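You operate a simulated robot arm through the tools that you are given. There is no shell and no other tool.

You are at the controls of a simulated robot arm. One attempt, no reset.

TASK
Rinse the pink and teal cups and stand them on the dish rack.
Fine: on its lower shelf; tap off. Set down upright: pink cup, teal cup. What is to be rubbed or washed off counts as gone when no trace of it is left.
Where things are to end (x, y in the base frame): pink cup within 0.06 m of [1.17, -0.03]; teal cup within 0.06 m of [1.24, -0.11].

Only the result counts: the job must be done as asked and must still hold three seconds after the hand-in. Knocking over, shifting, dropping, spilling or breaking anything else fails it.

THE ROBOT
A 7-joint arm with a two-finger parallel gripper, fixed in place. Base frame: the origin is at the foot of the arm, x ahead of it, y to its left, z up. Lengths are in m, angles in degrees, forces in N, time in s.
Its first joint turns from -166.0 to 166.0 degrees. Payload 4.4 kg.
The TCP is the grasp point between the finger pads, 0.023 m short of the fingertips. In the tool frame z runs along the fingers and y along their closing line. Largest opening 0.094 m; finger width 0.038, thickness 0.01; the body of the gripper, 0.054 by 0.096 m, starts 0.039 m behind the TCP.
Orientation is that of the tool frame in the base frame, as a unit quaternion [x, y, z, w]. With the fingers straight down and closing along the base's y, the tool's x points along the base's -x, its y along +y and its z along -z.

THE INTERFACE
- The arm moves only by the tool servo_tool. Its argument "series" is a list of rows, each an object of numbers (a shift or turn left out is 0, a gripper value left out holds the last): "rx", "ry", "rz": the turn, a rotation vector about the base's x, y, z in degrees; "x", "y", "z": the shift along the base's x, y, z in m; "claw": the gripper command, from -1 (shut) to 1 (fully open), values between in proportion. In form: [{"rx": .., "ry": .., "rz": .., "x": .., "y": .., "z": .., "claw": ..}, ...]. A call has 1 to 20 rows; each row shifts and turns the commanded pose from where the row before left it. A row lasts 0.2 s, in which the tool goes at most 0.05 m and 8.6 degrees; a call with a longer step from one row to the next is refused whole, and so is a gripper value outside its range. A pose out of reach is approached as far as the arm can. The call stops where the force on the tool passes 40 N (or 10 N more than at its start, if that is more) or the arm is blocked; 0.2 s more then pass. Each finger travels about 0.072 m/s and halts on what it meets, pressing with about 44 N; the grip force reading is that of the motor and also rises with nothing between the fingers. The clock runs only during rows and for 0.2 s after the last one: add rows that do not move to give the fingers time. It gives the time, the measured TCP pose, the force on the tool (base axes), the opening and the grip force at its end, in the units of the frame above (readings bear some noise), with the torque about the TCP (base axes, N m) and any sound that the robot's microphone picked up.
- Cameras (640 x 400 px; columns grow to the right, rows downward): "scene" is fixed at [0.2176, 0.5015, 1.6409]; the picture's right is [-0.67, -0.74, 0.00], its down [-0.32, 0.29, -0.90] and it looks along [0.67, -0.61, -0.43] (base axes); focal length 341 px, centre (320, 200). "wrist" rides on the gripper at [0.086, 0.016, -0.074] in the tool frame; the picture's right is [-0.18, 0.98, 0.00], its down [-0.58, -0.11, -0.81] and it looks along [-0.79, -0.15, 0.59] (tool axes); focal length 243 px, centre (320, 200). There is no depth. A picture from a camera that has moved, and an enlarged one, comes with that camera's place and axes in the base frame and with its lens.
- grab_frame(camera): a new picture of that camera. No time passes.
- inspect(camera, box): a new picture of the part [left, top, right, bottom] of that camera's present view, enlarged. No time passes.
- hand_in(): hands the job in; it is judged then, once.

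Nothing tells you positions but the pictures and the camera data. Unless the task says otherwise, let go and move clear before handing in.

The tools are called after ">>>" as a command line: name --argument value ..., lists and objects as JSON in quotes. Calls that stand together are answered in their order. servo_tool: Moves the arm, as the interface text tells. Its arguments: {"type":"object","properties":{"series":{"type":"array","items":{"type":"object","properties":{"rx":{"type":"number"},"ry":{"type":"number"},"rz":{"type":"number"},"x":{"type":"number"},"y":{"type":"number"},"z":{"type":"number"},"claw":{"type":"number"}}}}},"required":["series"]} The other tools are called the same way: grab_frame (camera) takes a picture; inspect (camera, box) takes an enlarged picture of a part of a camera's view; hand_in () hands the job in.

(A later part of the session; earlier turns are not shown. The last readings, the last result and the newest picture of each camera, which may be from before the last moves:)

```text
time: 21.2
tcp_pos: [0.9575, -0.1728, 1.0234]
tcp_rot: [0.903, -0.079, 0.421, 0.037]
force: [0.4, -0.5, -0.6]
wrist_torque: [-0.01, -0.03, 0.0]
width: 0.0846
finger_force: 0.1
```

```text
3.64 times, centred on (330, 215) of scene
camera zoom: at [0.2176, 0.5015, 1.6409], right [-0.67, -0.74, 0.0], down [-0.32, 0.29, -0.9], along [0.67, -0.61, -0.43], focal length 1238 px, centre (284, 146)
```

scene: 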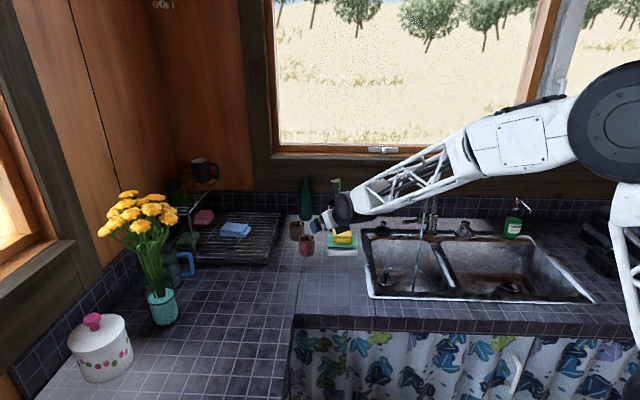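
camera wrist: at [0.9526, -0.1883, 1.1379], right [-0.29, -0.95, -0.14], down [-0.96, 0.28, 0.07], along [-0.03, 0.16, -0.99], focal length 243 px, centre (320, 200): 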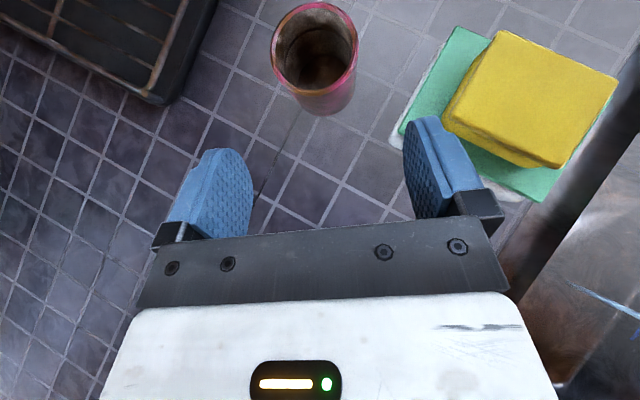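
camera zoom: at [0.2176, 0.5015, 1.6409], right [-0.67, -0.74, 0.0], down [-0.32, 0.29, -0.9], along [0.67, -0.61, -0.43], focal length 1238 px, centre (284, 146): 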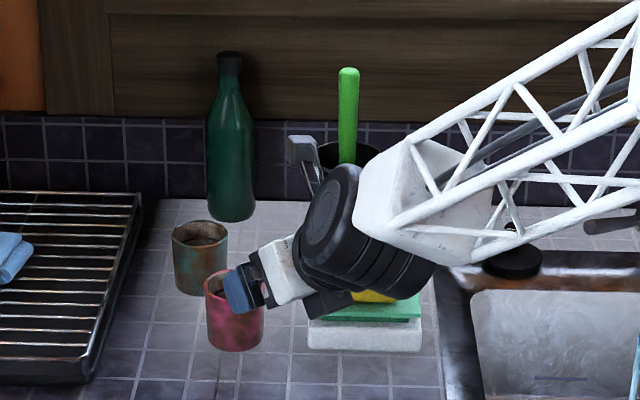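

The cup is centred ahead of the fingers. Advancing to grasp.

>>> servo_tool --series '[{"x": 0.0179, "y": -0.003, "z": -0.0157}, {"x": 0.0179, "y": -0.003, "z": -0.0157}, {"x": 0.0179, "y": -0.003, "z": -0.0157}, {"x": 0.0179, "y": -0.003, "z": -0.0157}, {"x": 0.0179, "y": -0.003, "z": -0.0157}, {}]'

>>> grab_frame --camera "wrist"

>>> inspect --camera "scene" --box '[270, 160, 390, 270]'

```text
time: 22.6
tcp_pos: [1.0452, -0.1879, 0.9423]
tcp_rot: [0.903, -0.079, 0.421, 0.037]
force: [-0.2, 1.0, 0.3]
wrist_torque: [0.0, 0.04, -0.03]
width: 0.0845
finger_force: 0.1
```

```text
taken
camera wrist: at [1.0412, -0.2032, 1.0584], right [-0.29, -0.95, -0.14], down [-0.96, 0.28, 0.07], along [-0.03, 0.16, -0.99], focal length 243 px, centre (320, 200)
```

wrist: 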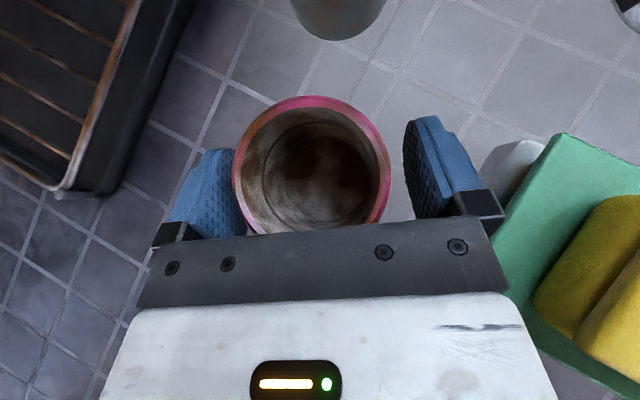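

```text
3.64 times, centred on (330, 215) of scene
camera zoom: at [0.2176, 0.5015, 1.6409], right [-0.67, -0.74, 0.0], down [-0.32, 0.29, -0.9], along [0.67, -0.61, -0.43], focal length 1238 px, centre (284, 146)
```

zoom: 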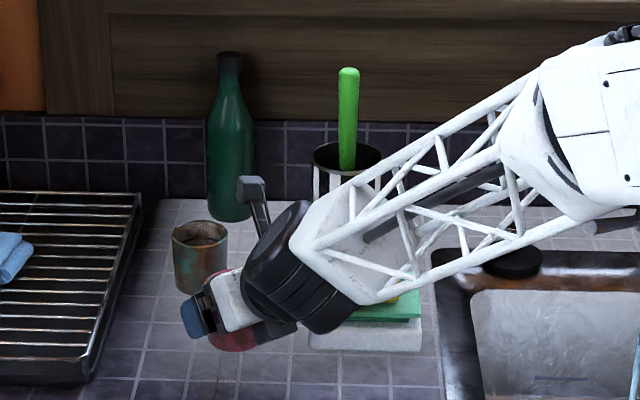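

The cup sits between the pads. Closing the gripper.

>>> servo_tool --series '[{"claw": -1}, {"claw": -1}, {"claw": -1}, {"claw": -1}]'

>>> grab_frame --camera "wrist"

```text
time: 23.6
tcp_pos: [1.0452, -0.187, 0.9433]
tcp_rot: [0.903, -0.078, 0.421, 0.035]
force: [1.3, -1.0, 1.9]
wrist_torque: [-0.07, 0.01, 0.03]
width: 0.0595
finger_force: 43.4
```

```text
taken
camera wrist: at [1.0411, -0.2033, 1.0587], right [-0.29, -0.95, -0.14], down [-0.96, 0.28, 0.07], along [-0.03, 0.16, -0.99], focal length 243 px, centre (320, 200)
```

wrist: 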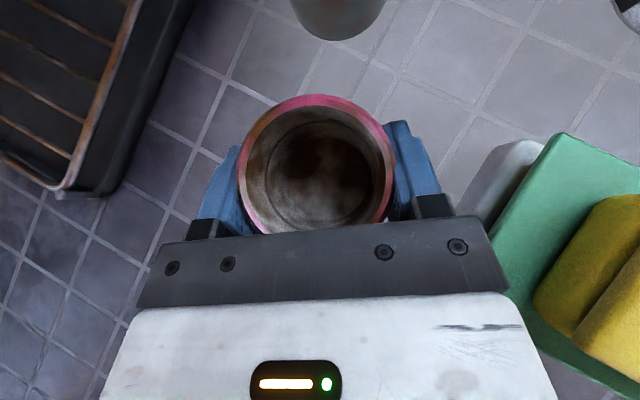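

Grip is good (width 0.0595), but at this 50° tilt the rack positions would be out of reach. I reopen without lifting and pivot the tool to about 75° before regrasping.

>>> servo_tool --series '[{"claw": 0.8}, {"claw": 0.8}, {"z": 0.001, "rx": -1.45, "ry": -8.2}, {"z": 0.001, "rx": -1.45, "ry": -8.2}, {"z": 0.001, "rx": -1.45, "ry": -8.2}, {}]'

>>> grab_frame --camera "wrist"

>>> inspect --camera "scene" --box '[270, 160, 390, 270]'

```text
time: 25.0
tcp_pos: [1.0433, -0.192, 0.9444]
tcp_rot: [0.839, -0.08, 0.535, 0.056]
force: [0.4, 1.1, 3.0]
wrist_torque: [-0.09, 0.13, -0.03]
width: 0.0843
finger_force: 0.1
out of reach, approached as far as the arm can: row 5
```

```text
taken
camera wrist: at [1.0105, -0.1989, 1.0548], right [-0.27, -0.95, -0.16], down [-0.94, 0.29, -0.19], along [0.22, 0.1, -0.97], focal length 243 px, centre (320, 200)
```

wrist: 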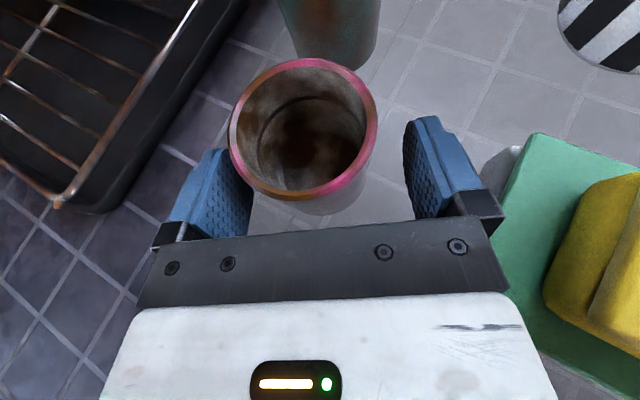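

```text
3.64 times, centred on (330, 215) of scene
camera zoom: at [0.2176, 0.5015, 1.6409], right [-0.67, -0.74, 0.0], down [-0.32, 0.29, -0.9], along [0.67, -0.61, -0.43], focal length 1238 px, centre (284, 146)
```

zoom: 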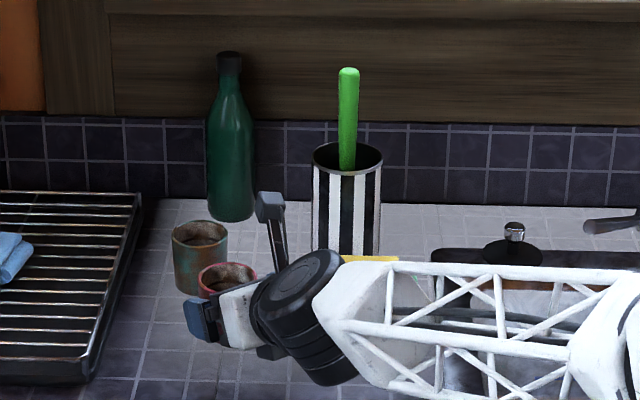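

The arm stopped at ~65° tilt ("out of reach"), and the forearm has swung lower. I'll look at the whole scene before doing anything else.

>>> grab_frame --camera "scene"

>>> inspect --camera "scene" --box '[280, 140, 640, 365]'

```text
taken
```

scene: 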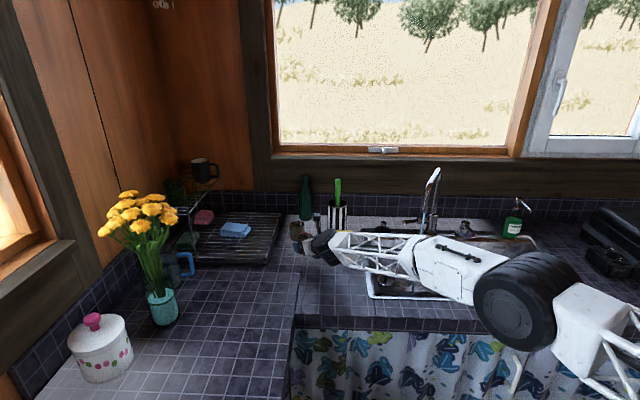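

```text
1.78 times, centred on (460, 252) of scene
camera zoom: at [0.2176, 0.5015, 1.6409], right [-0.67, -0.74, 0.0], down [-0.32, 0.29, -0.9], along [0.67, -0.61, -0.43], focal length 606 px, centre (71, 107)
```

zoom: 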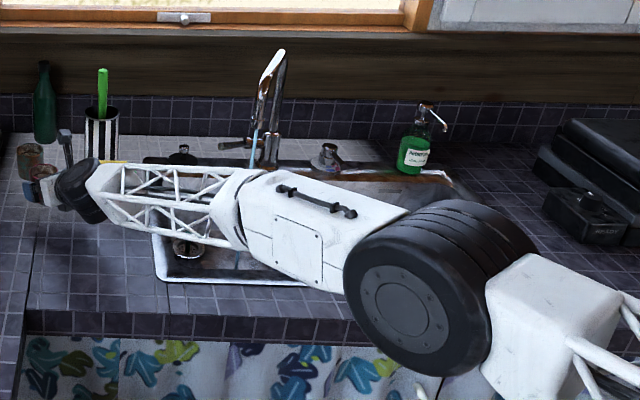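

The elbow swung sideways but nothing was touched; the cup is still at about (1.057, -0.19). Before grasping I want to know the real reach at this tilt, so I back away from the cup and test above the rack with an empty gripper.

>>> servo_tool --series '[{"x": -0.027, "y": 0.005, "z": 0.0126}, {"x": -0.027, "y": 0.005, "z": 0.0126}, {"x": -0.027, "y": 0.005, "z": 0.0126}, {"x": -0.02, "y": 0.005, "z": 0.03}, {"x": -0.01, "y": 0.01, "z": 0.04}, {"y": 0.02, "z": 0.03}]'

>>> grab_frame --camera "scene"

>>> grab_frame --camera "wrist"

```text
time: 26.4
tcp_pos: [0.9327, -0.1406, 1.0799]
tcp_rot: [0.84, -0.08, 0.534, 0.057]
force: [-0.7, 0.1, -0.7]
wrist_torque: [0.02, -0.02, -0.01]
width: 0.0851
finger_force: 0.2
```

```text
taken
```

scene: 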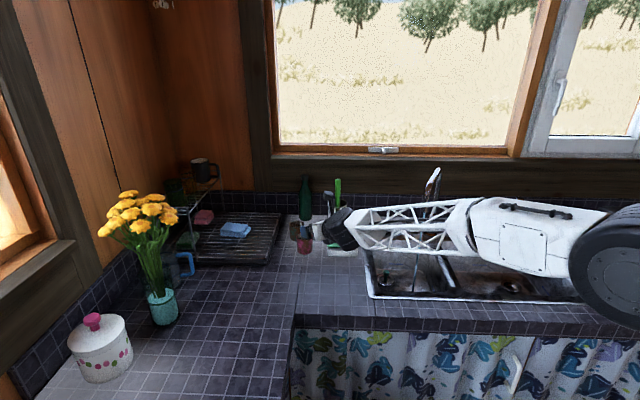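

```text
taken
camera wrist: at [0.9002, -0.1487, 1.1903], right [-0.27, -0.95, -0.16], down [-0.94, 0.29, -0.19], along [0.22, 0.1, -0.97], focal length 243 px, centre (320, 200)
```

wrist: 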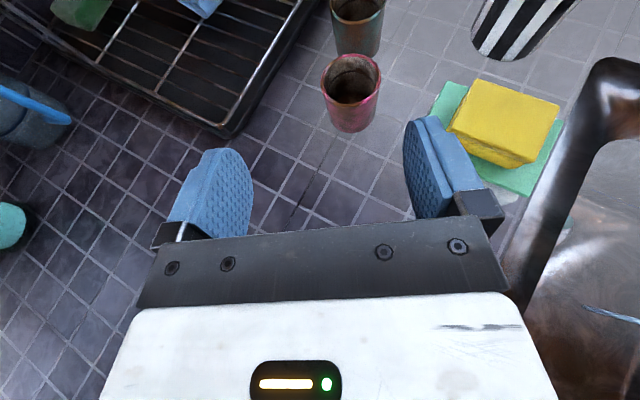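

Retreated cleanly. Now I test how far the arm reaches above the rack at this tilt, at a safe height.

>>> servo_tool --series '[{"x": 0.035, "y": 0.012, "z": 0.005, "rz": 2}, {"x": 0.035, "y": 0.012, "z": 0.005, "rz": 2}, {"x": 0.035, "y": 0.012, "z": 0.005, "rz": 2}, {"x": 0.035, "y": 0.012, "z": 0.005}, {"x": 0.03, "y": 0.01}, {"x": 0.03, "y": 0.0}]'

>>> grab_frame --camera "scene"

>>> grab_frame --camera "wrist"

```text
time: 27.8
tcp_pos: [1.1347, -0.0818, 1.1001]
tcp_rot: [0.843, -0.035, 0.535, 0.028]
force: [-0.2, -0.4, -0.3]
wrist_torque: [0.0, 0.01, 0.01]
width: 0.0844
finger_force: 0.0
```

```text
taken
```

scene: 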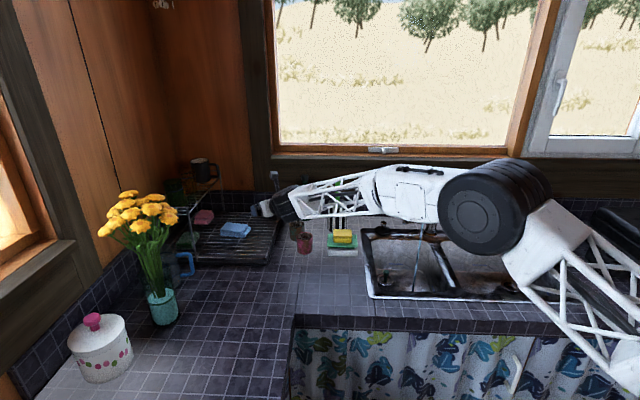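

```text
taken
camera wrist: at [1.1021, -0.0941, 1.2116], right [-0.17, -0.97, -0.16], down [-0.96, 0.2, -0.19], along [0.21, 0.12, -0.97], focal length 243 px, centre (320, 200)
```

wrist: 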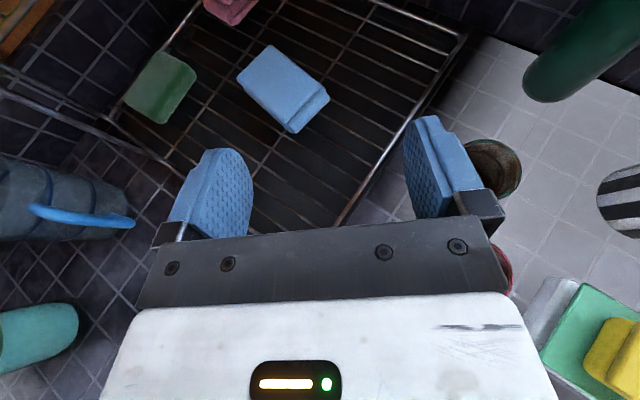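

The rack rim is at z≈0.93 with its right bar at x+y≈1.055; the blue cloth's near corner is at about (1.247, -0.052). I'll test reaching to about (1.20, -0.093, 1.0).

>>> servo_tool --series '[{"x": 0.014, "y": -0.002, "z": -0.02}, {"x": 0.014, "y": -0.002, "z": -0.02}, {"x": 0.014, "y": -0.002, "z": -0.02}, {"x": 0.014, "y": -0.002, "z": -0.02}, {"x": 0.009, "y": -0.002, "z": -0.015}, {}]'

>>> grab_frame --camera "scene"

>>> grab_frame --camera "wrist"

```text
time: 29.2
tcp_pos: [1.199, -0.0913, 1.0054]
tcp_rot: [0.843, -0.036, 0.536, 0.029]
force: [1.0, -0.1, -0.3]
wrist_torque: [0.0, -0.01, 0.02]
width: 0.0846
finger_force: 0.1
```

```text
taken
```

scene: 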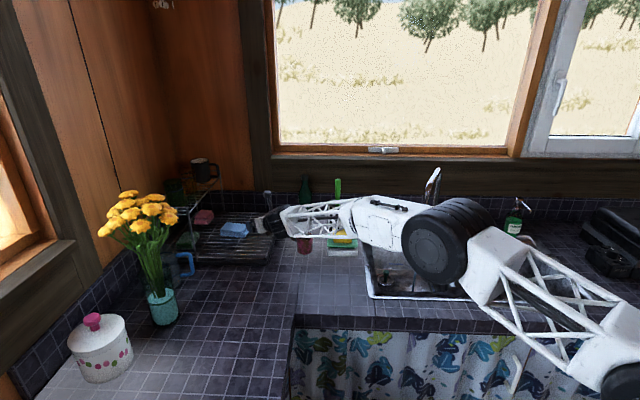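

```text
taken
camera wrist: at [1.1666, -0.1041, 1.1173], right [-0.17, -0.97, -0.16], down [-0.96, 0.2, -0.19], along [0.21, 0.12, -0.97], focal length 243 px, centre (320, 200)
```

wrist: 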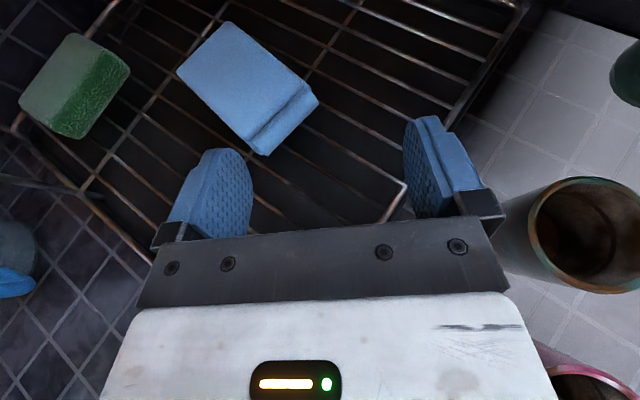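

The arm reaches there comfortably at 65° tilt. Now I go back and set up a 65° grasp on the pink cup.

>>> servo_tool --series '[{"z": 0.04}, {"x": -0.03, "z": 0.02}, {"x": -0.045, "y": -0.008, "rz": -1.2}, {"x": -0.045, "y": -0.008, "rz": -1.2}, {"x": -0.045, "y": -0.01, "rz": -1.2}, {"x": -0.045, "y": -0.015, "rz": -1.2}, {"x": -0.035, "y": -0.02, "rz": -1.2}, {"y": -0.015, "z": -0.03}, {}]'

>>> grab_frame --camera "wrist"

>>> grab_frame --camera "scene"

```text
time: 31.2
tcp_pos: [0.9531, -0.1677, 1.0351]
tcp_rot: [0.84, -0.08, 0.534, 0.056]
force: [-0.2, 0.5, 0.8]
wrist_torque: [0.01, -0.02, -0.01]
width: 0.0846
finger_force: 0.0
```

```text
taken
camera wrist: at [0.9193, -0.177, 1.1468], right [-0.27, -0.95, -0.16], down [-0.94, 0.29, -0.19], along [0.22, 0.1, -0.97], focal length 243 px, centre (320, 200)
```

wrist: 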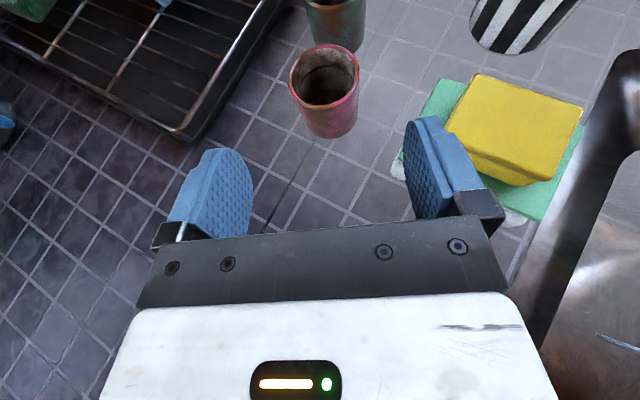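

```text
taken
```

scene: 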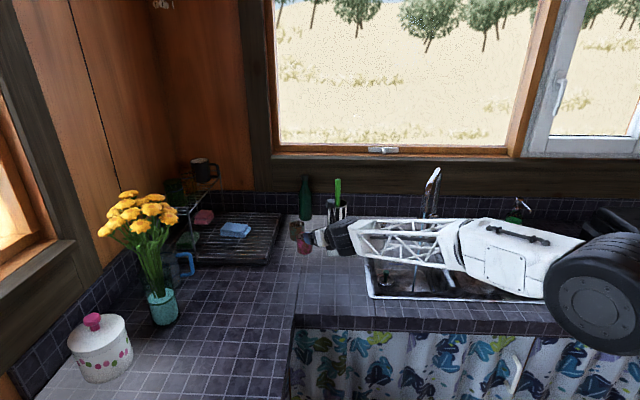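

Pink cup axis ≈ (1.060, -0.190). I lower, then slide in along the tool axis for the 65° grasp with the TCP a little higher (z≈0.951).

>>> servo_tool --series '[{"x": 0.007, "y": -0.002, "z": -0.024}, {"x": 0.007, "y": -0.002, "z": -0.024}, {"x": 0.0213, "y": -0.0042, "z": -0.009}, {"x": 0.0213, "y": -0.0042, "z": -0.009}, {"x": 0.0213, "y": -0.0042, "z": -0.009}, {"x": 0.0213, "y": -0.0042, "z": -0.009}, {}]'

>>> grab_frame --camera "wrist"

>>> grab_frame --camera "scene"

```text
time: 32.8
tcp_pos: [1.0534, -0.1887, 0.9523]
tcp_rot: [0.84, -0.08, 0.534, 0.056]
force: [0.4, 0.7, 0.0]
wrist_torque: [-0.03, 0.0, 0.03]
width: 0.0845
finger_force: 0.1
```

```text
taken
camera wrist: at [1.0195, -0.1975, 1.0629], right [-0.27, -0.95, -0.16], down [-0.94, 0.29, -0.19], along [0.22, 0.1, -0.97], focal length 243 px, centre (320, 200)
```

wrist: 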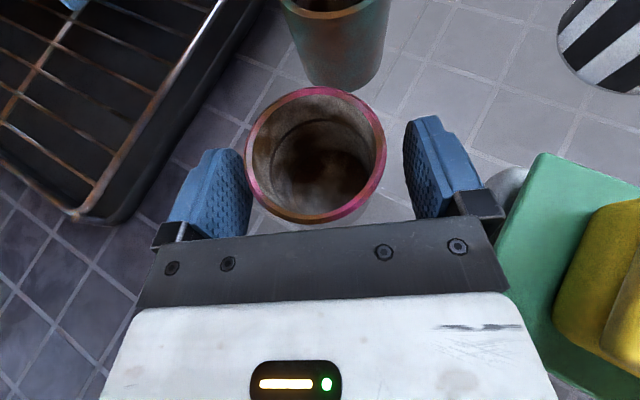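

```text
taken
```

scene: 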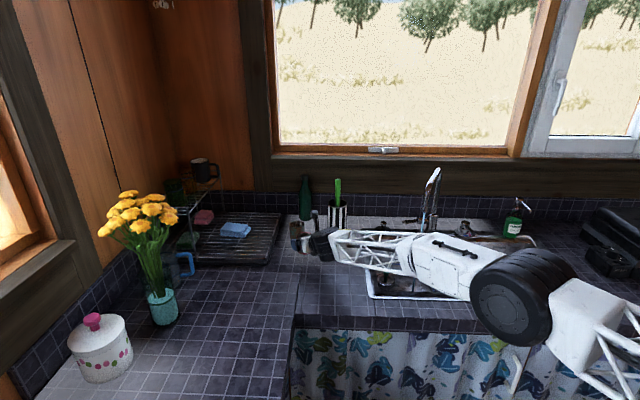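

Cup is between the pads. Close and lift straight up.

>>> servo_tool --series '[{"claw": -1}, {"claw": -1}, {"claw": -1}, {"claw": -1}]'

>>> grab_frame --camera "wrist"

```text
time: 33.8
tcp_pos: [1.0528, -0.189, 0.9517]
tcp_rot: [0.84, -0.079, 0.534, 0.056]
force: [1.2, 0.5, 0.2]
wrist_torque: [-0.07, 0.02, -0.03]
width: 0.06
finger_force: 43.4
```

```text
taken
camera wrist: at [1.0194, -0.1975, 1.063], right [-0.27, -0.95, -0.16], down [-0.94, 0.29, -0.19], along [0.22, 0.1, -0.97], focal length 243 px, centre (320, 200)
```

wrist: 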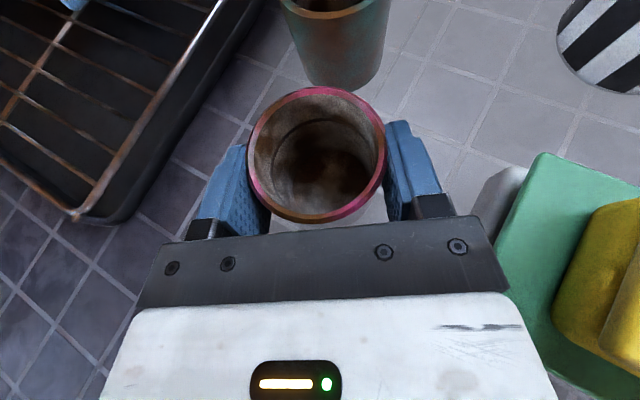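

Gripped. I lift the pink cup and carry it back toward the front of the sink, turning the heading toward the tap.

>>> servo_tool --series '[{"z": 0.03}, {"z": 0.04}, {"x": -0.02, "z": 0.04}, {"x": -0.04, "rz": -2}, {"x": -0.045, "rz": -2}, {"x": -0.045, "rz": -2}, {"x": -0.045, "rz": -2}, {"x": -0.045, "rz": -2}, {}]'

>>> grab_frame --camera "wrist"

>>> grab_frame --camera "scene"

```text
time: 35.8
tcp_pos: [0.8119, -0.1884, 1.0601]
tcp_rot: [0.83, -0.152, 0.526, 0.102]
force: [0.5, -0.7, -0.1]
wrist_torque: [0.0, -0.01, -0.01]
width: 0.0
finger_force: 42.3
```

```text
taken
camera wrist: at [0.7776, -0.1925, 1.1718], right [-0.43, -0.89, -0.16], down [-0.87, 0.45, -0.19], along [0.24, 0.06, -0.97], focal length 243 px, centre (320, 200)
```

wrist: 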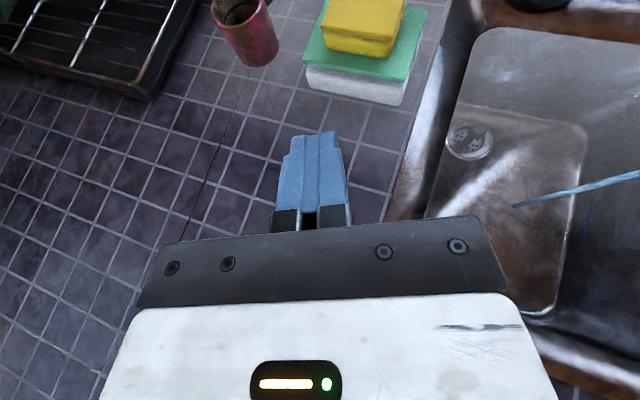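

```text
taken
```

scene: 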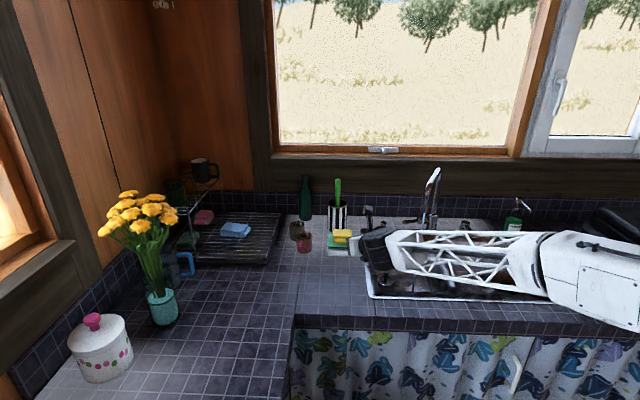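

The cup slipped out of the fingers and stayed behind on the counter. I'll inspect whether it's still upright and where it is.

>>> inspect --camera "scene" --box '[270, 190, 350, 265]'

>>> inspect --camera "wrist" --box '[180, 0, 340, 100]'

```text
5.33 times, centred on (310, 228) of scene
camera zoom: at [0.2176, 0.5015, 1.6409], right [-0.67, -0.74, 0.0], down [-0.32, 0.29, -0.9], along [0.67, -0.61, -0.43], focal length 1816 px, centre (373, 53)
```

zoom: 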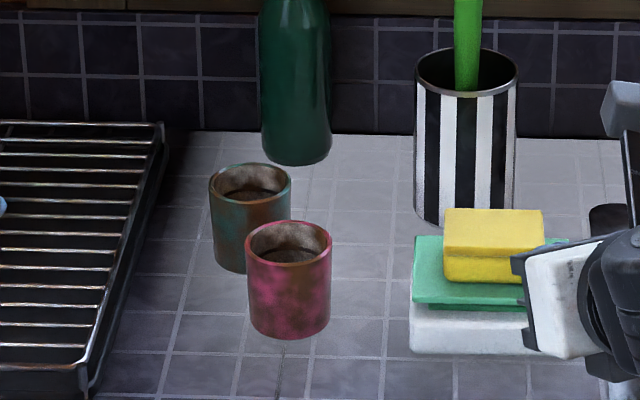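

```text
4.00 times, centred on (260, 50) of wrist
camera zoom: at [0.7776, -0.1925, 1.1718], right [-0.43, -0.89, -0.16], down [-0.87, 0.45, -0.19], along [0.24, 0.06, -0.97], focal length 970 px, centre (560, 800)
```

zoom: 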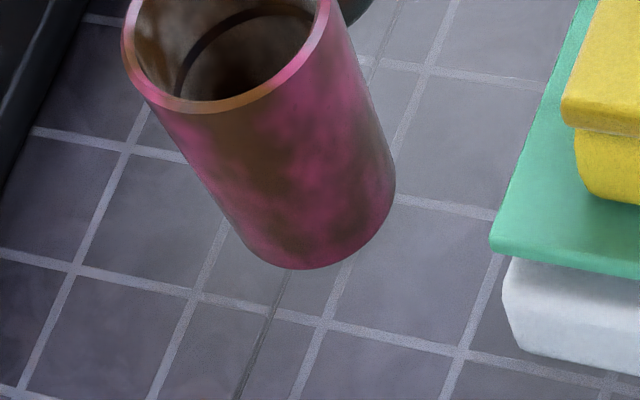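

The cup is upright at about (1.073, -0.193); my grip was too near the rim. I'll go back, grasp lower and better centred, then lift gently while verifying.

>>> servo_tool --series '[{"claw": 0.8, "rz": 2}, {"x": 0.035, "rz": 2}, {"x": 0.035, "y": 0.003, "rz": 2}, {"x": 0.035, "y": 0.003, "rz": 2}, {"x": 0.035, "y": 0.003, "rz": 2}, {"x": 0.015, "z": -0.02}, {"x": 0.015, "z": -0.03}, {}]'

>>> grab_frame --camera "wrist"

```text
time: 37.6
tcp_pos: [0.9823, -0.1792, 1.0127]
tcp_rot: [0.84, -0.08, 0.534, 0.057]
force: [0.3, -0.2, 0.1]
wrist_torque: [-0.01, 0.01, 0.0]
width: 0.0846
finger_force: 0.1
```

```text
taken
camera wrist: at [0.9494, -0.188, 1.1234], right [-0.27, -0.95, -0.16], down [-0.94, 0.29, -0.19], along [0.22, 0.1, -0.97], focal length 243 px, centre (320, 200)
```

wrist: 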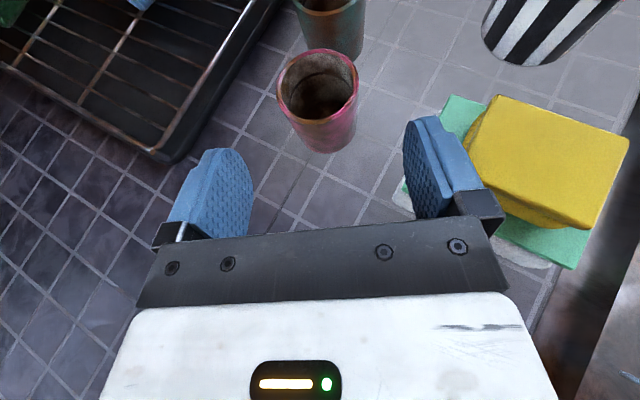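

Pink axis ≈ (1.069, -0.194). Descending and sliding in lower (TCP z≈0.936).

>>> servo_tool --series '[{"z": -0.02}, {"z": -0.02}, {"x": 0.018, "y": -0.0032, "z": -0.0073}, {"x": 0.018, "y": -0.0032, "z": -0.0073}, {"x": 0.018, "y": -0.0032, "z": -0.0073}, {"x": 0.018, "y": -0.0032, "z": -0.0073}, {"x": 0.018, "y": -0.0032, "z": -0.0073}, {}]'

>>> grab_frame --camera "wrist"

>>> inspect --camera "scene" --box '[270, 180, 390, 275]'

```text
time: 39.4
tcp_pos: [1.0735, -0.1974, 0.9359]
tcp_rot: [0.84, -0.08, 0.534, 0.057]
force: [0.5, 1.0, 0.4]
wrist_torque: [0.01, 0.0, 0.04]
width: 0.0847
finger_force: 0.0
```

```text
taken
camera wrist: at [1.0393, -0.2044, 1.0467], right [-0.27, -0.95, -0.16], down [-0.94, 0.29, -0.19], along [0.22, 0.1, -0.97], focal length 243 px, centre (320, 200)
```

wrist: 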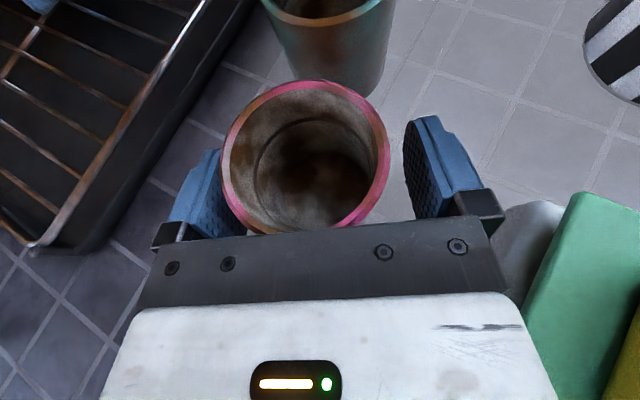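

```text
4.21 times, centred on (330, 228) of scene
camera zoom: at [0.2176, 0.5015, 1.6409], right [-0.67, -0.74, 0.0], down [-0.32, 0.29, -0.9], along [0.67, -0.61, -0.43], focal length 1434 px, centre (278, 84)
```

zoom: 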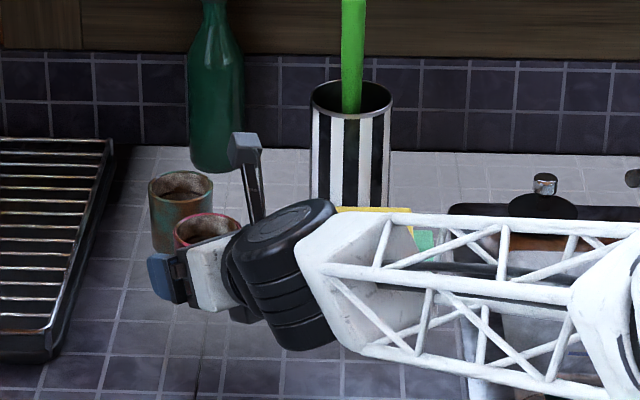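

Well centred now. Close and lift gently in small steps, checking the width.

>>> servo_tool --series '[{"y": 0.002, "claw": -1}, {"claw": -1}, {"claw": -1}, {"claw": -1}, {"z": 0.002}, {"z": 0.004}, {"z": 0.006}, {"z": 0.008}, {}]'

>>> grab_frame --camera "wrist"

>>> inspect --camera "scene" --box '[270, 180, 390, 275]'

```text
time: 41.4
tcp_pos: [1.0725, -0.1944, 0.9545]
tcp_rot: [0.84, -0.08, 0.534, 0.056]
force: [-0.2, -0.2, -0.9]
wrist_torque: [0.03, 0.01, 0.0]
width: 0.0588
finger_force: 43.3
```

```text
taken
camera wrist: at [1.0394, -0.2026, 1.0662], right [-0.27, -0.95, -0.16], down [-0.94, 0.29, -0.19], along [0.22, 0.1, -0.97], focal length 243 px, centre (320, 200)
```

wrist: 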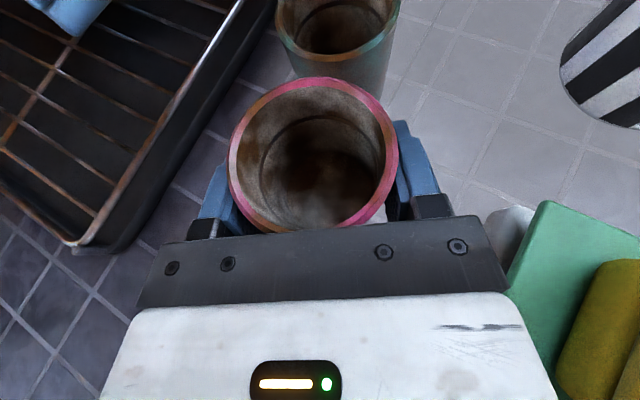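

```text
4.21 times, centred on (330, 228) of scene
camera zoom: at [0.2176, 0.5015, 1.6409], right [-0.67, -0.74, 0.0], down [-0.32, 0.29, -0.9], along [0.67, -0.61, -0.43], focal length 1434 px, centre (278, 84)
```

zoom: 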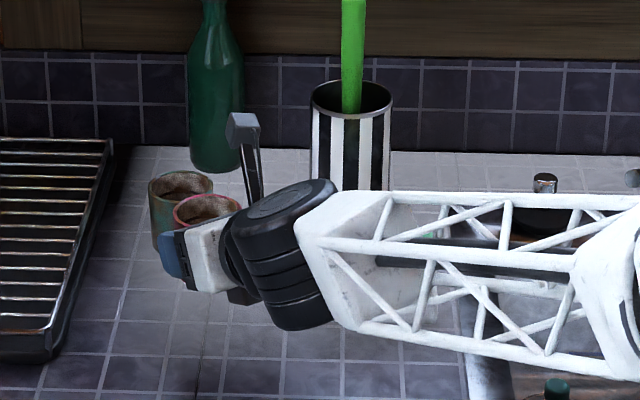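

The cup rises with the gripper (same apparent size, width 0.0588). I continue lifting gently and retreat.

>>> servo_tool --series '[{"z": 0.01}, {"z": 0.015}, {"z": 0.02}, {"z": 0.02}, {"z": 0.02}, {"x": -0.01, "z": 0.01}, {"x": -0.02, "z": 0.005}, {"x": -0.03}, {"x": -0.03}]'

>>> grab_frame --camera "wrist"

```text
time: 43.4
tcp_pos: [0.9833, -0.1943, 1.0551]
tcp_rot: [0.84, -0.08, 0.533, 0.057]
force: [-0.1, 0.3, -1.6]
wrist_torque: [0.03, -0.02, 0.01]
width: 0.0586
finger_force: 44.1
```

```text
taken
camera wrist: at [0.9488, -0.2021, 1.1664], right [-0.27, -0.95, -0.16], down [-0.94, 0.29, -0.19], along [0.22, 0.1, -0.97], focal length 243 px, centre (320, 200)
```

wrist: 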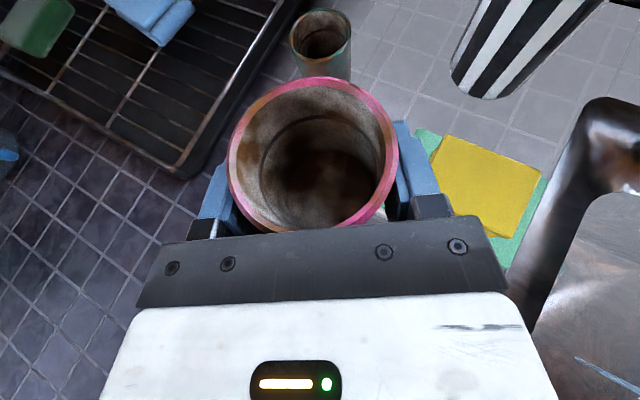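

The cup is held securely (about 0.15 kg). Carrying it back toward the front of the sink in stages.

>>> servo_tool --series '[{"x": -0.03, "rz": -2}, {"x": -0.035, "rz": -2}, {"x": -0.035, "rz": -2}, {"x": -0.035, "rz": -2}, {"x": -0.035, "rz": -2}, {"x": -0.03, "y": -0.01, "rz": -2}, {}]'

>>> grab_frame --camera "wrist"

>>> grab_frame --camera "scene"

```text
time: 45.0
tcp_pos: [0.7824, -0.203, 1.0535]
tcp_rot: [0.827, -0.168, 0.525, 0.113]
force: [-0.7, -0.3, -1.0]
wrist_torque: [0.01, 0.02, -0.01]
width: 0.0586
finger_force: 43.8
```

```text
taken
camera wrist: at [0.7474, -0.2051, 1.1656], right [-0.46, -0.87, -0.16], down [-0.86, 0.48, -0.19], along [0.24, 0.05, -0.97], focal length 243 px, centre (320, 200)
```

wrist: 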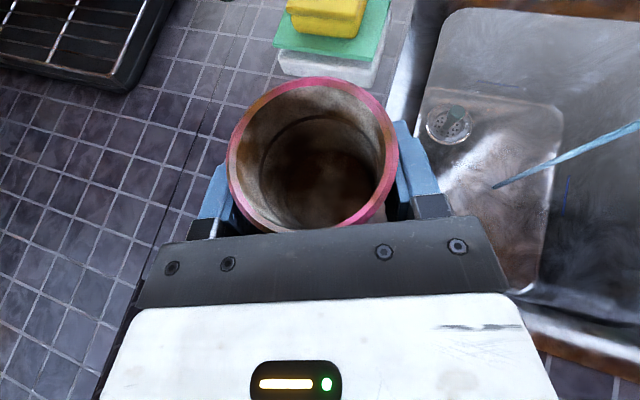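

```text
taken
```

scene: 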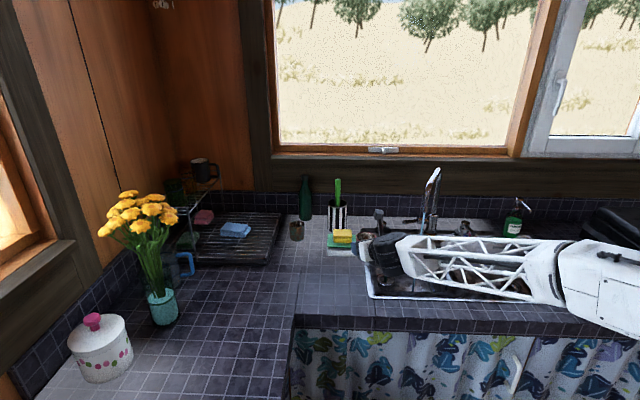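

The stream stays consistent with x≈0.73, y≈-0.433. Moving to a pre-rinse position just in front of the stream.

>>> servo_tool --series '[{"x": -0.026, "y": -0.03, "z": -0.01, "rz": -2.3}, {"x": -0.026, "y": -0.035, "z": -0.01, "rz": -2.3}, {"x": -0.026, "y": -0.035, "z": -0.01, "rz": -2.3}, {"x": -0.026, "y": -0.035, "z": -0.01, "rz": -2.3}, {"x": -0.026, "y": -0.035, "z": -0.01, "rz": -2.3}, {}]'

>>> grab_frame --camera "wrist"

>>> grab_frame --camera "scene"

```text
time: 46.4
tcp_pos: [0.6516, -0.3744, 1.0056]
tcp_rot: [0.806, -0.249, 0.511, 0.164]
force: [-0.3, -0.2, -0.9]
wrist_torque: [-0.01, -0.01, 0.0]
width: 0.0585
finger_force: 43.9
```

```text
taken
camera wrist: at [0.6176, -0.3694, 1.1174], right [-0.62, -0.76, -0.16], down [-0.74, 0.64, -0.19], along [0.24, 0.0, -0.97], focal length 243 px, centre (320, 200)
```

wrist: 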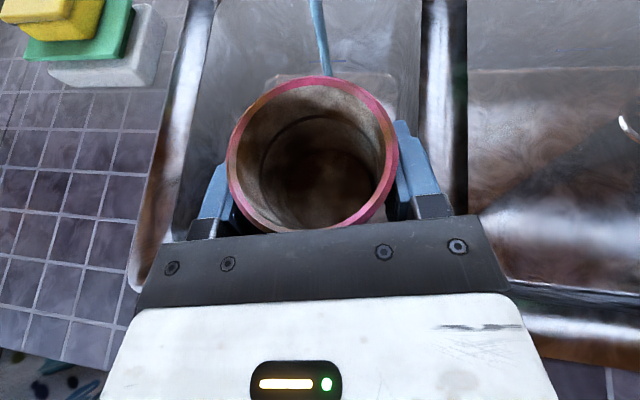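

```text
taken
```

scene: 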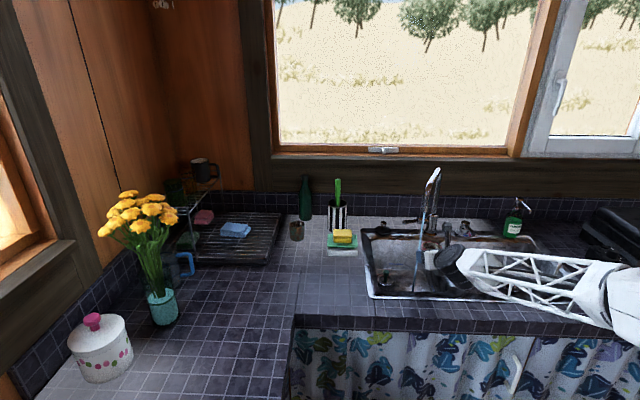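

The stream is directly ahead of the cup. Lower a bit and slide the cup under it.

>>> servo_tool --series '[{"z": -0.02}, {"z": -0.02}, {"x": 0.0246, "y": -0.0172}, {"x": 0.0246, "y": -0.0172}, {"x": 0.0246, "y": -0.0172}, {}, {}, {}]'

>>> grab_frame --camera "wrist"

>>> inspect --camera "scene" --box '[360, 160, 520, 310]'

```text
time: 48.2
tcp_pos: [0.7271, -0.4245, 0.9647]
tcp_rot: [0.807, -0.248, 0.511, 0.163]
force: [-0.3, -0.4, -0.6]
wrist_torque: [0.01, 0.0, -0.03]
width: 0.0586
finger_force: 44.6
```

```text
taken
camera wrist: at [0.6928, -0.4196, 1.0763], right [-0.62, -0.77, -0.16], down [-0.74, 0.64, -0.19], along [0.24, 0.0, -0.97], focal length 243 px, centre (320, 200)
```

wrist: 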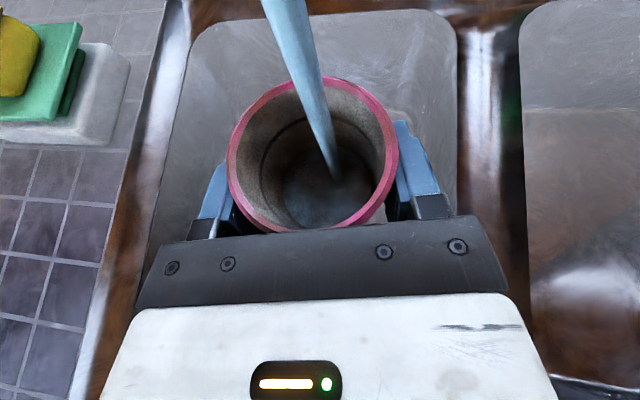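

```text
2.67 times, centred on (440, 235) of scene
camera zoom: at [0.2176, 0.5015, 1.6409], right [-0.67, -0.74, 0.0], down [-0.32, 0.29, -0.9], along [0.67, -0.61, -0.43], focal length 908 px, centre (0, 107)
```

zoom: 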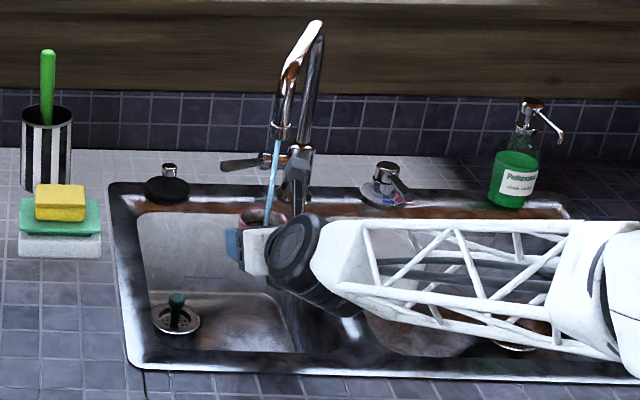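

Water is going into the cup and the rim already looks cleaner. I hold it there a while.

>>> servo_tool --series '[{}, {}, {}, {}, {}, {}, {}, {}, {}, {}]'

>>> inspect --camera "wrist" --box '[200, 60, 440, 240]'

>>> inspect --camera "scene" --box '[400, 190, 460, 240]'

```text
time: 50.4
tcp_pos: [0.7258, -0.424, 0.9653]
tcp_rot: [0.806, -0.249, 0.512, 0.164]
force: [0.0, -0.8, -2.5]
wrist_torque: [-0.01, -0.04, -0.01]
width: 0.0588
finger_force: 44.0
```

```text
2.22 times, centred on (320, 150) of wrist
camera zoom: at [0.6927, -0.4196, 1.0763], right [-0.62, -0.76, -0.16], down [-0.74, 0.64, -0.19], along [0.24, 0.0, -0.97], focal length 539 px, centre (320, 311)
```

zoom: 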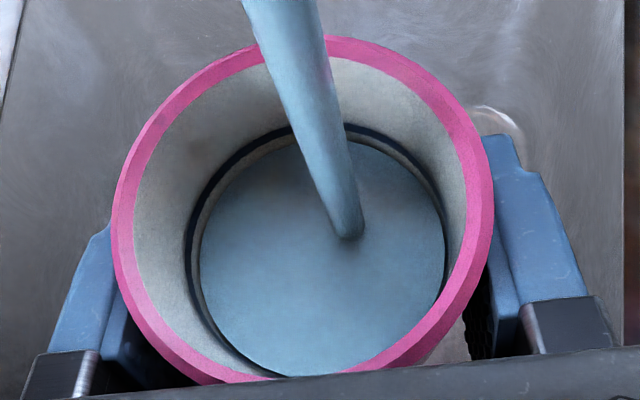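

```text
8.00 times, centred on (430, 215) of scene
camera zoom: at [0.2176, 0.5015, 1.6409], right [-0.67, -0.74, 0.0], down [-0.32, 0.29, -0.9], along [0.67, -0.61, -0.43], focal length 2725 px, centre (-560, 80)
```

zoom: 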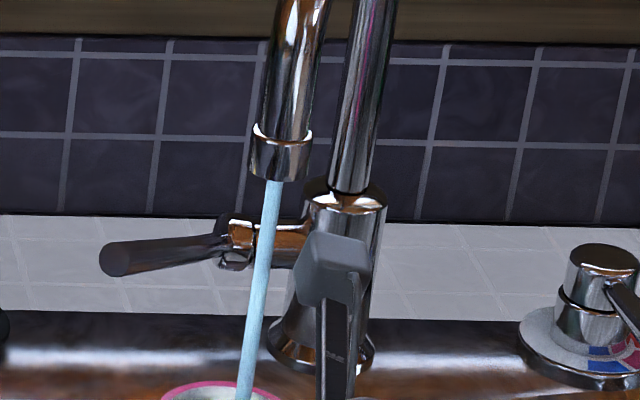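

Dirt is nearly gone and the cup is filling. A bit longer.

>>> servo_tool --series '[{}, {}, {}, {}, {}, {}, {}, {}, {}, {}]'

>>> inspect --camera "wrist" --box '[200, 60, 440, 240]'

>>> inspect --camera "scene" --box '[400, 210, 460, 260]'

```text
time: 52.6
tcp_pos: [0.7265, -0.4236, 0.9653]
tcp_rot: [0.806, -0.249, 0.511, 0.164]
force: [0.9, 0.3, -2.9]
wrist_torque: [0.0, -0.01, 0.03]
width: 0.0589
finger_force: 43.7
```

```text
2.22 times, centred on (320, 150) of wrist
camera zoom: at [0.6927, -0.4196, 1.0763], right [-0.62, -0.77, -0.16], down [-0.74, 0.64, -0.19], along [0.24, 0.0, -0.97], focal length 539 px, centre (320, 311)
```

zoom: 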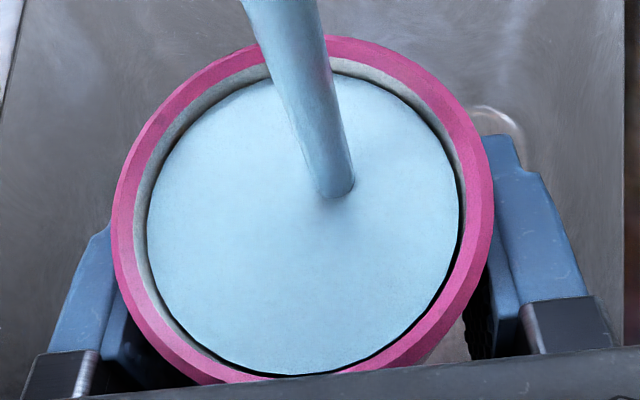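

```text
8.00 times, centred on (430, 235) of scene
camera zoom: at [0.2176, 0.5015, 1.6409], right [-0.67, -0.74, 0.0], down [-0.32, 0.29, -0.9], along [0.67, -0.61, -0.43], focal length 2725 px, centre (-560, -80)
```

zoom: 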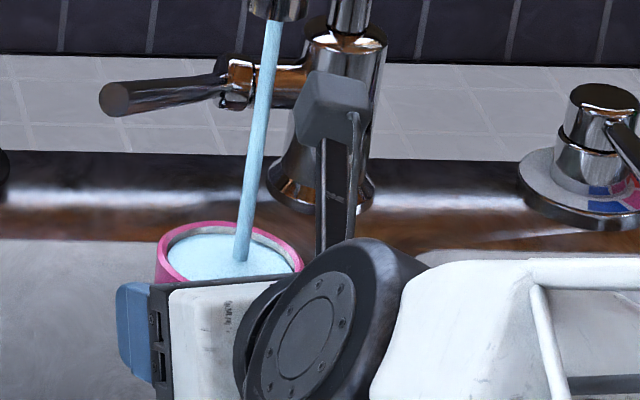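

The interior is clean and the cup is almost full. I now roll the tool so the cup pours to the left into the basin while the stream washes its outside.

>>> servo_tool --series '[{"rx": -5.94, "ry": 4.15, "rz": 3.38}, {"rx": -5.94, "ry": 4.15, "rz": 3.38}, {"rx": -5.94, "ry": 4.15, "rz": 3.38}, {"rx": -5.94, "ry": 4.15, "rz": 3.38}, {"rx": -5.94, "ry": 4.15, "rz": 3.38}, {"rx": -5.94, "ry": 4.15, "rz": 3.38}]'

>>> grab_frame --camera "wrist"

>>> inspect --camera "scene" --box '[360, 180, 500, 300]'

```text
time: 54.0
tcp_pos: [0.726, -0.4243, 0.9652]
tcp_rot: [0.837, 0.101, 0.4, 0.359]
force: [-0.6, 0.3, -3.1]
wrist_torque: [-0.03, -0.02, 0.0]
width: 0.0586
finger_force: 43.7
```

```text
taken
camera wrist: at [0.726, -0.3589, 1.0613], right [-0.24, -0.79, 0.56], down [-0.97, 0.23, -0.08], along [-0.07, -0.56, -0.82], focal length 243 px, centre (320, 200)
```

wrist: 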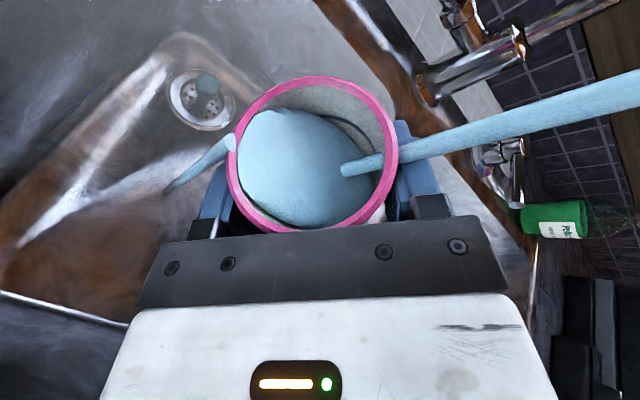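

```text
3.33 times, centred on (430, 240) of scene
camera zoom: at [0.2176, 0.5015, 1.6409], right [-0.67, -0.74, 0.0], down [-0.32, 0.29, -0.9], along [0.67, -0.61, -0.43], focal length 1135 px, centre (-47, 67)
```

zoom: 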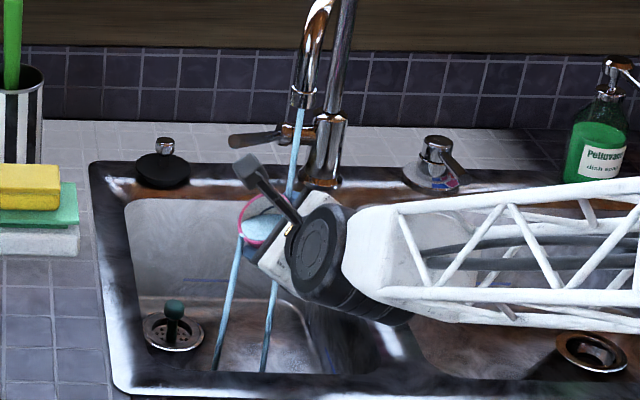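

The cup pours neatly into the basin. Continuing the roll until it empties.

>>> servo_tool --series '[{"rx": -5.94, "ry": 4.15, "rz": 3.38}, {"rx": -5.94, "ry": 4.15, "rz": 3.38}, {"rx": -5.94, "ry": 4.15, "rz": 3.38}, {"rx": -5.94, "ry": 4.15, "rz": 3.38}, {"rx": -5.94, "ry": 4.15, "rz": 3.38}, {"rx": -5.94, "ry": 4.15, "rz": 3.38}, {"rx": -5.94, "ry": 4.15, "rz": 3.38}, {"rx": -5.94, "ry": 4.15, "rz": 3.38}]'

>>> grab_frame --camera "wrist"

>>> inspect --camera "scene" --box '[360, 180, 500, 300]'

```text
time: 55.8
tcp_pos: [0.7258, -0.4253, 0.9651]
tcp_rot: [0.657, 0.529, 0.149, 0.517]
force: [-0.1, 1.0, -0.8]
wrist_torque: [0.02, -0.02, -0.04]
width: 0.0585
finger_force: 43.8
```

```text
taken
camera wrist: at [0.7137, -0.3117, 0.9808], right [0.46, -0.07, 0.89], down [-0.89, -0.09, 0.45], along [0.05, -0.99, -0.1], focal length 243 px, centre (320, 200)
```

wrist: 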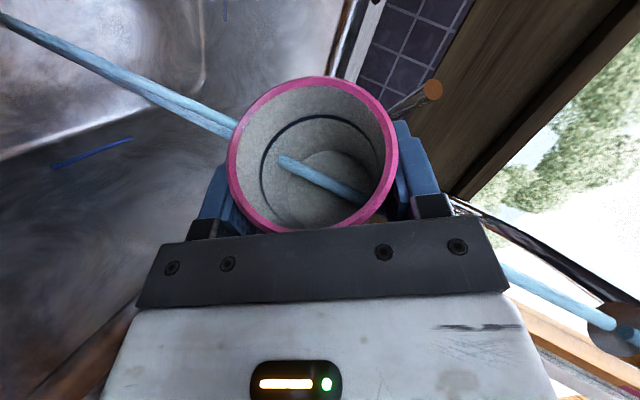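

```text
3.33 times, centred on (430, 240) of scene
camera zoom: at [0.2176, 0.5015, 1.6409], right [-0.67, -0.74, 0.0], down [-0.32, 0.29, -0.9], along [0.67, -0.61, -0.43], focal length 1135 px, centre (-47, 67)
```

zoom: 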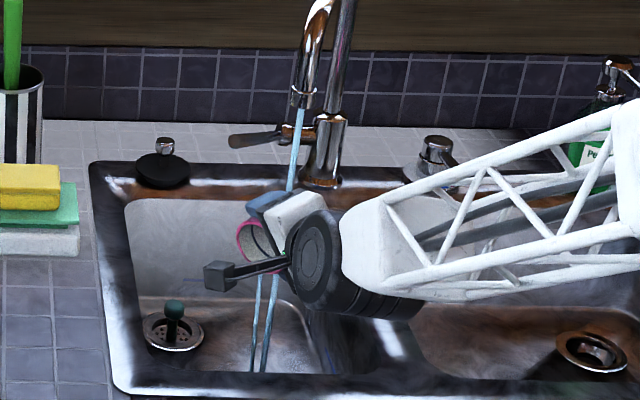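

The cup has emptied (weight back to ~0.1 kg). Let me check for leftover dirt inside and outside.

>>> inspect --camera "wrist" --box '[200, 60, 440, 240]'

>>> inspect --camera "scene" --box '[405, 220, 455, 265]'

```text
2.22 times, centred on (320, 150) of wrist
camera zoom: at [0.7137, -0.3117, 0.9808], right [0.46, -0.07, 0.89], down [-0.89, -0.09, 0.45], along [0.05, -0.99, -0.1], focal length 539 px, centre (320, 311)
```

zoom: 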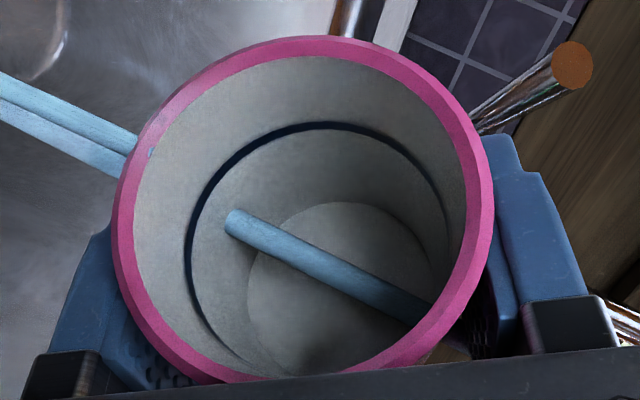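

```text
8.89 times, centred on (430, 242) of scene
camera zoom: at [0.2176, 0.5015, 1.6409], right [-0.67, -0.74, 0.0], down [-0.32, 0.29, -0.9], along [0.67, -0.61, -0.43], focal length 3027 px, centre (-658, -178)
```

zoom: 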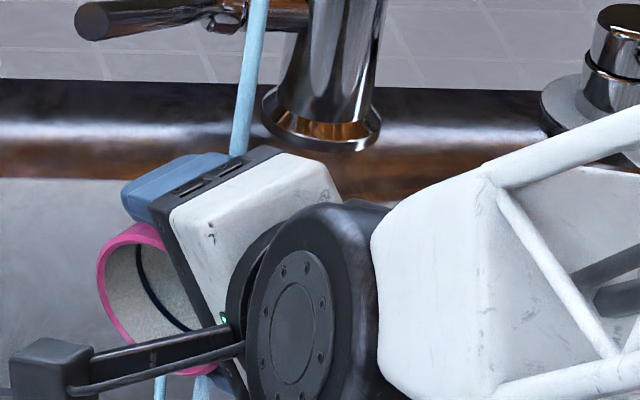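

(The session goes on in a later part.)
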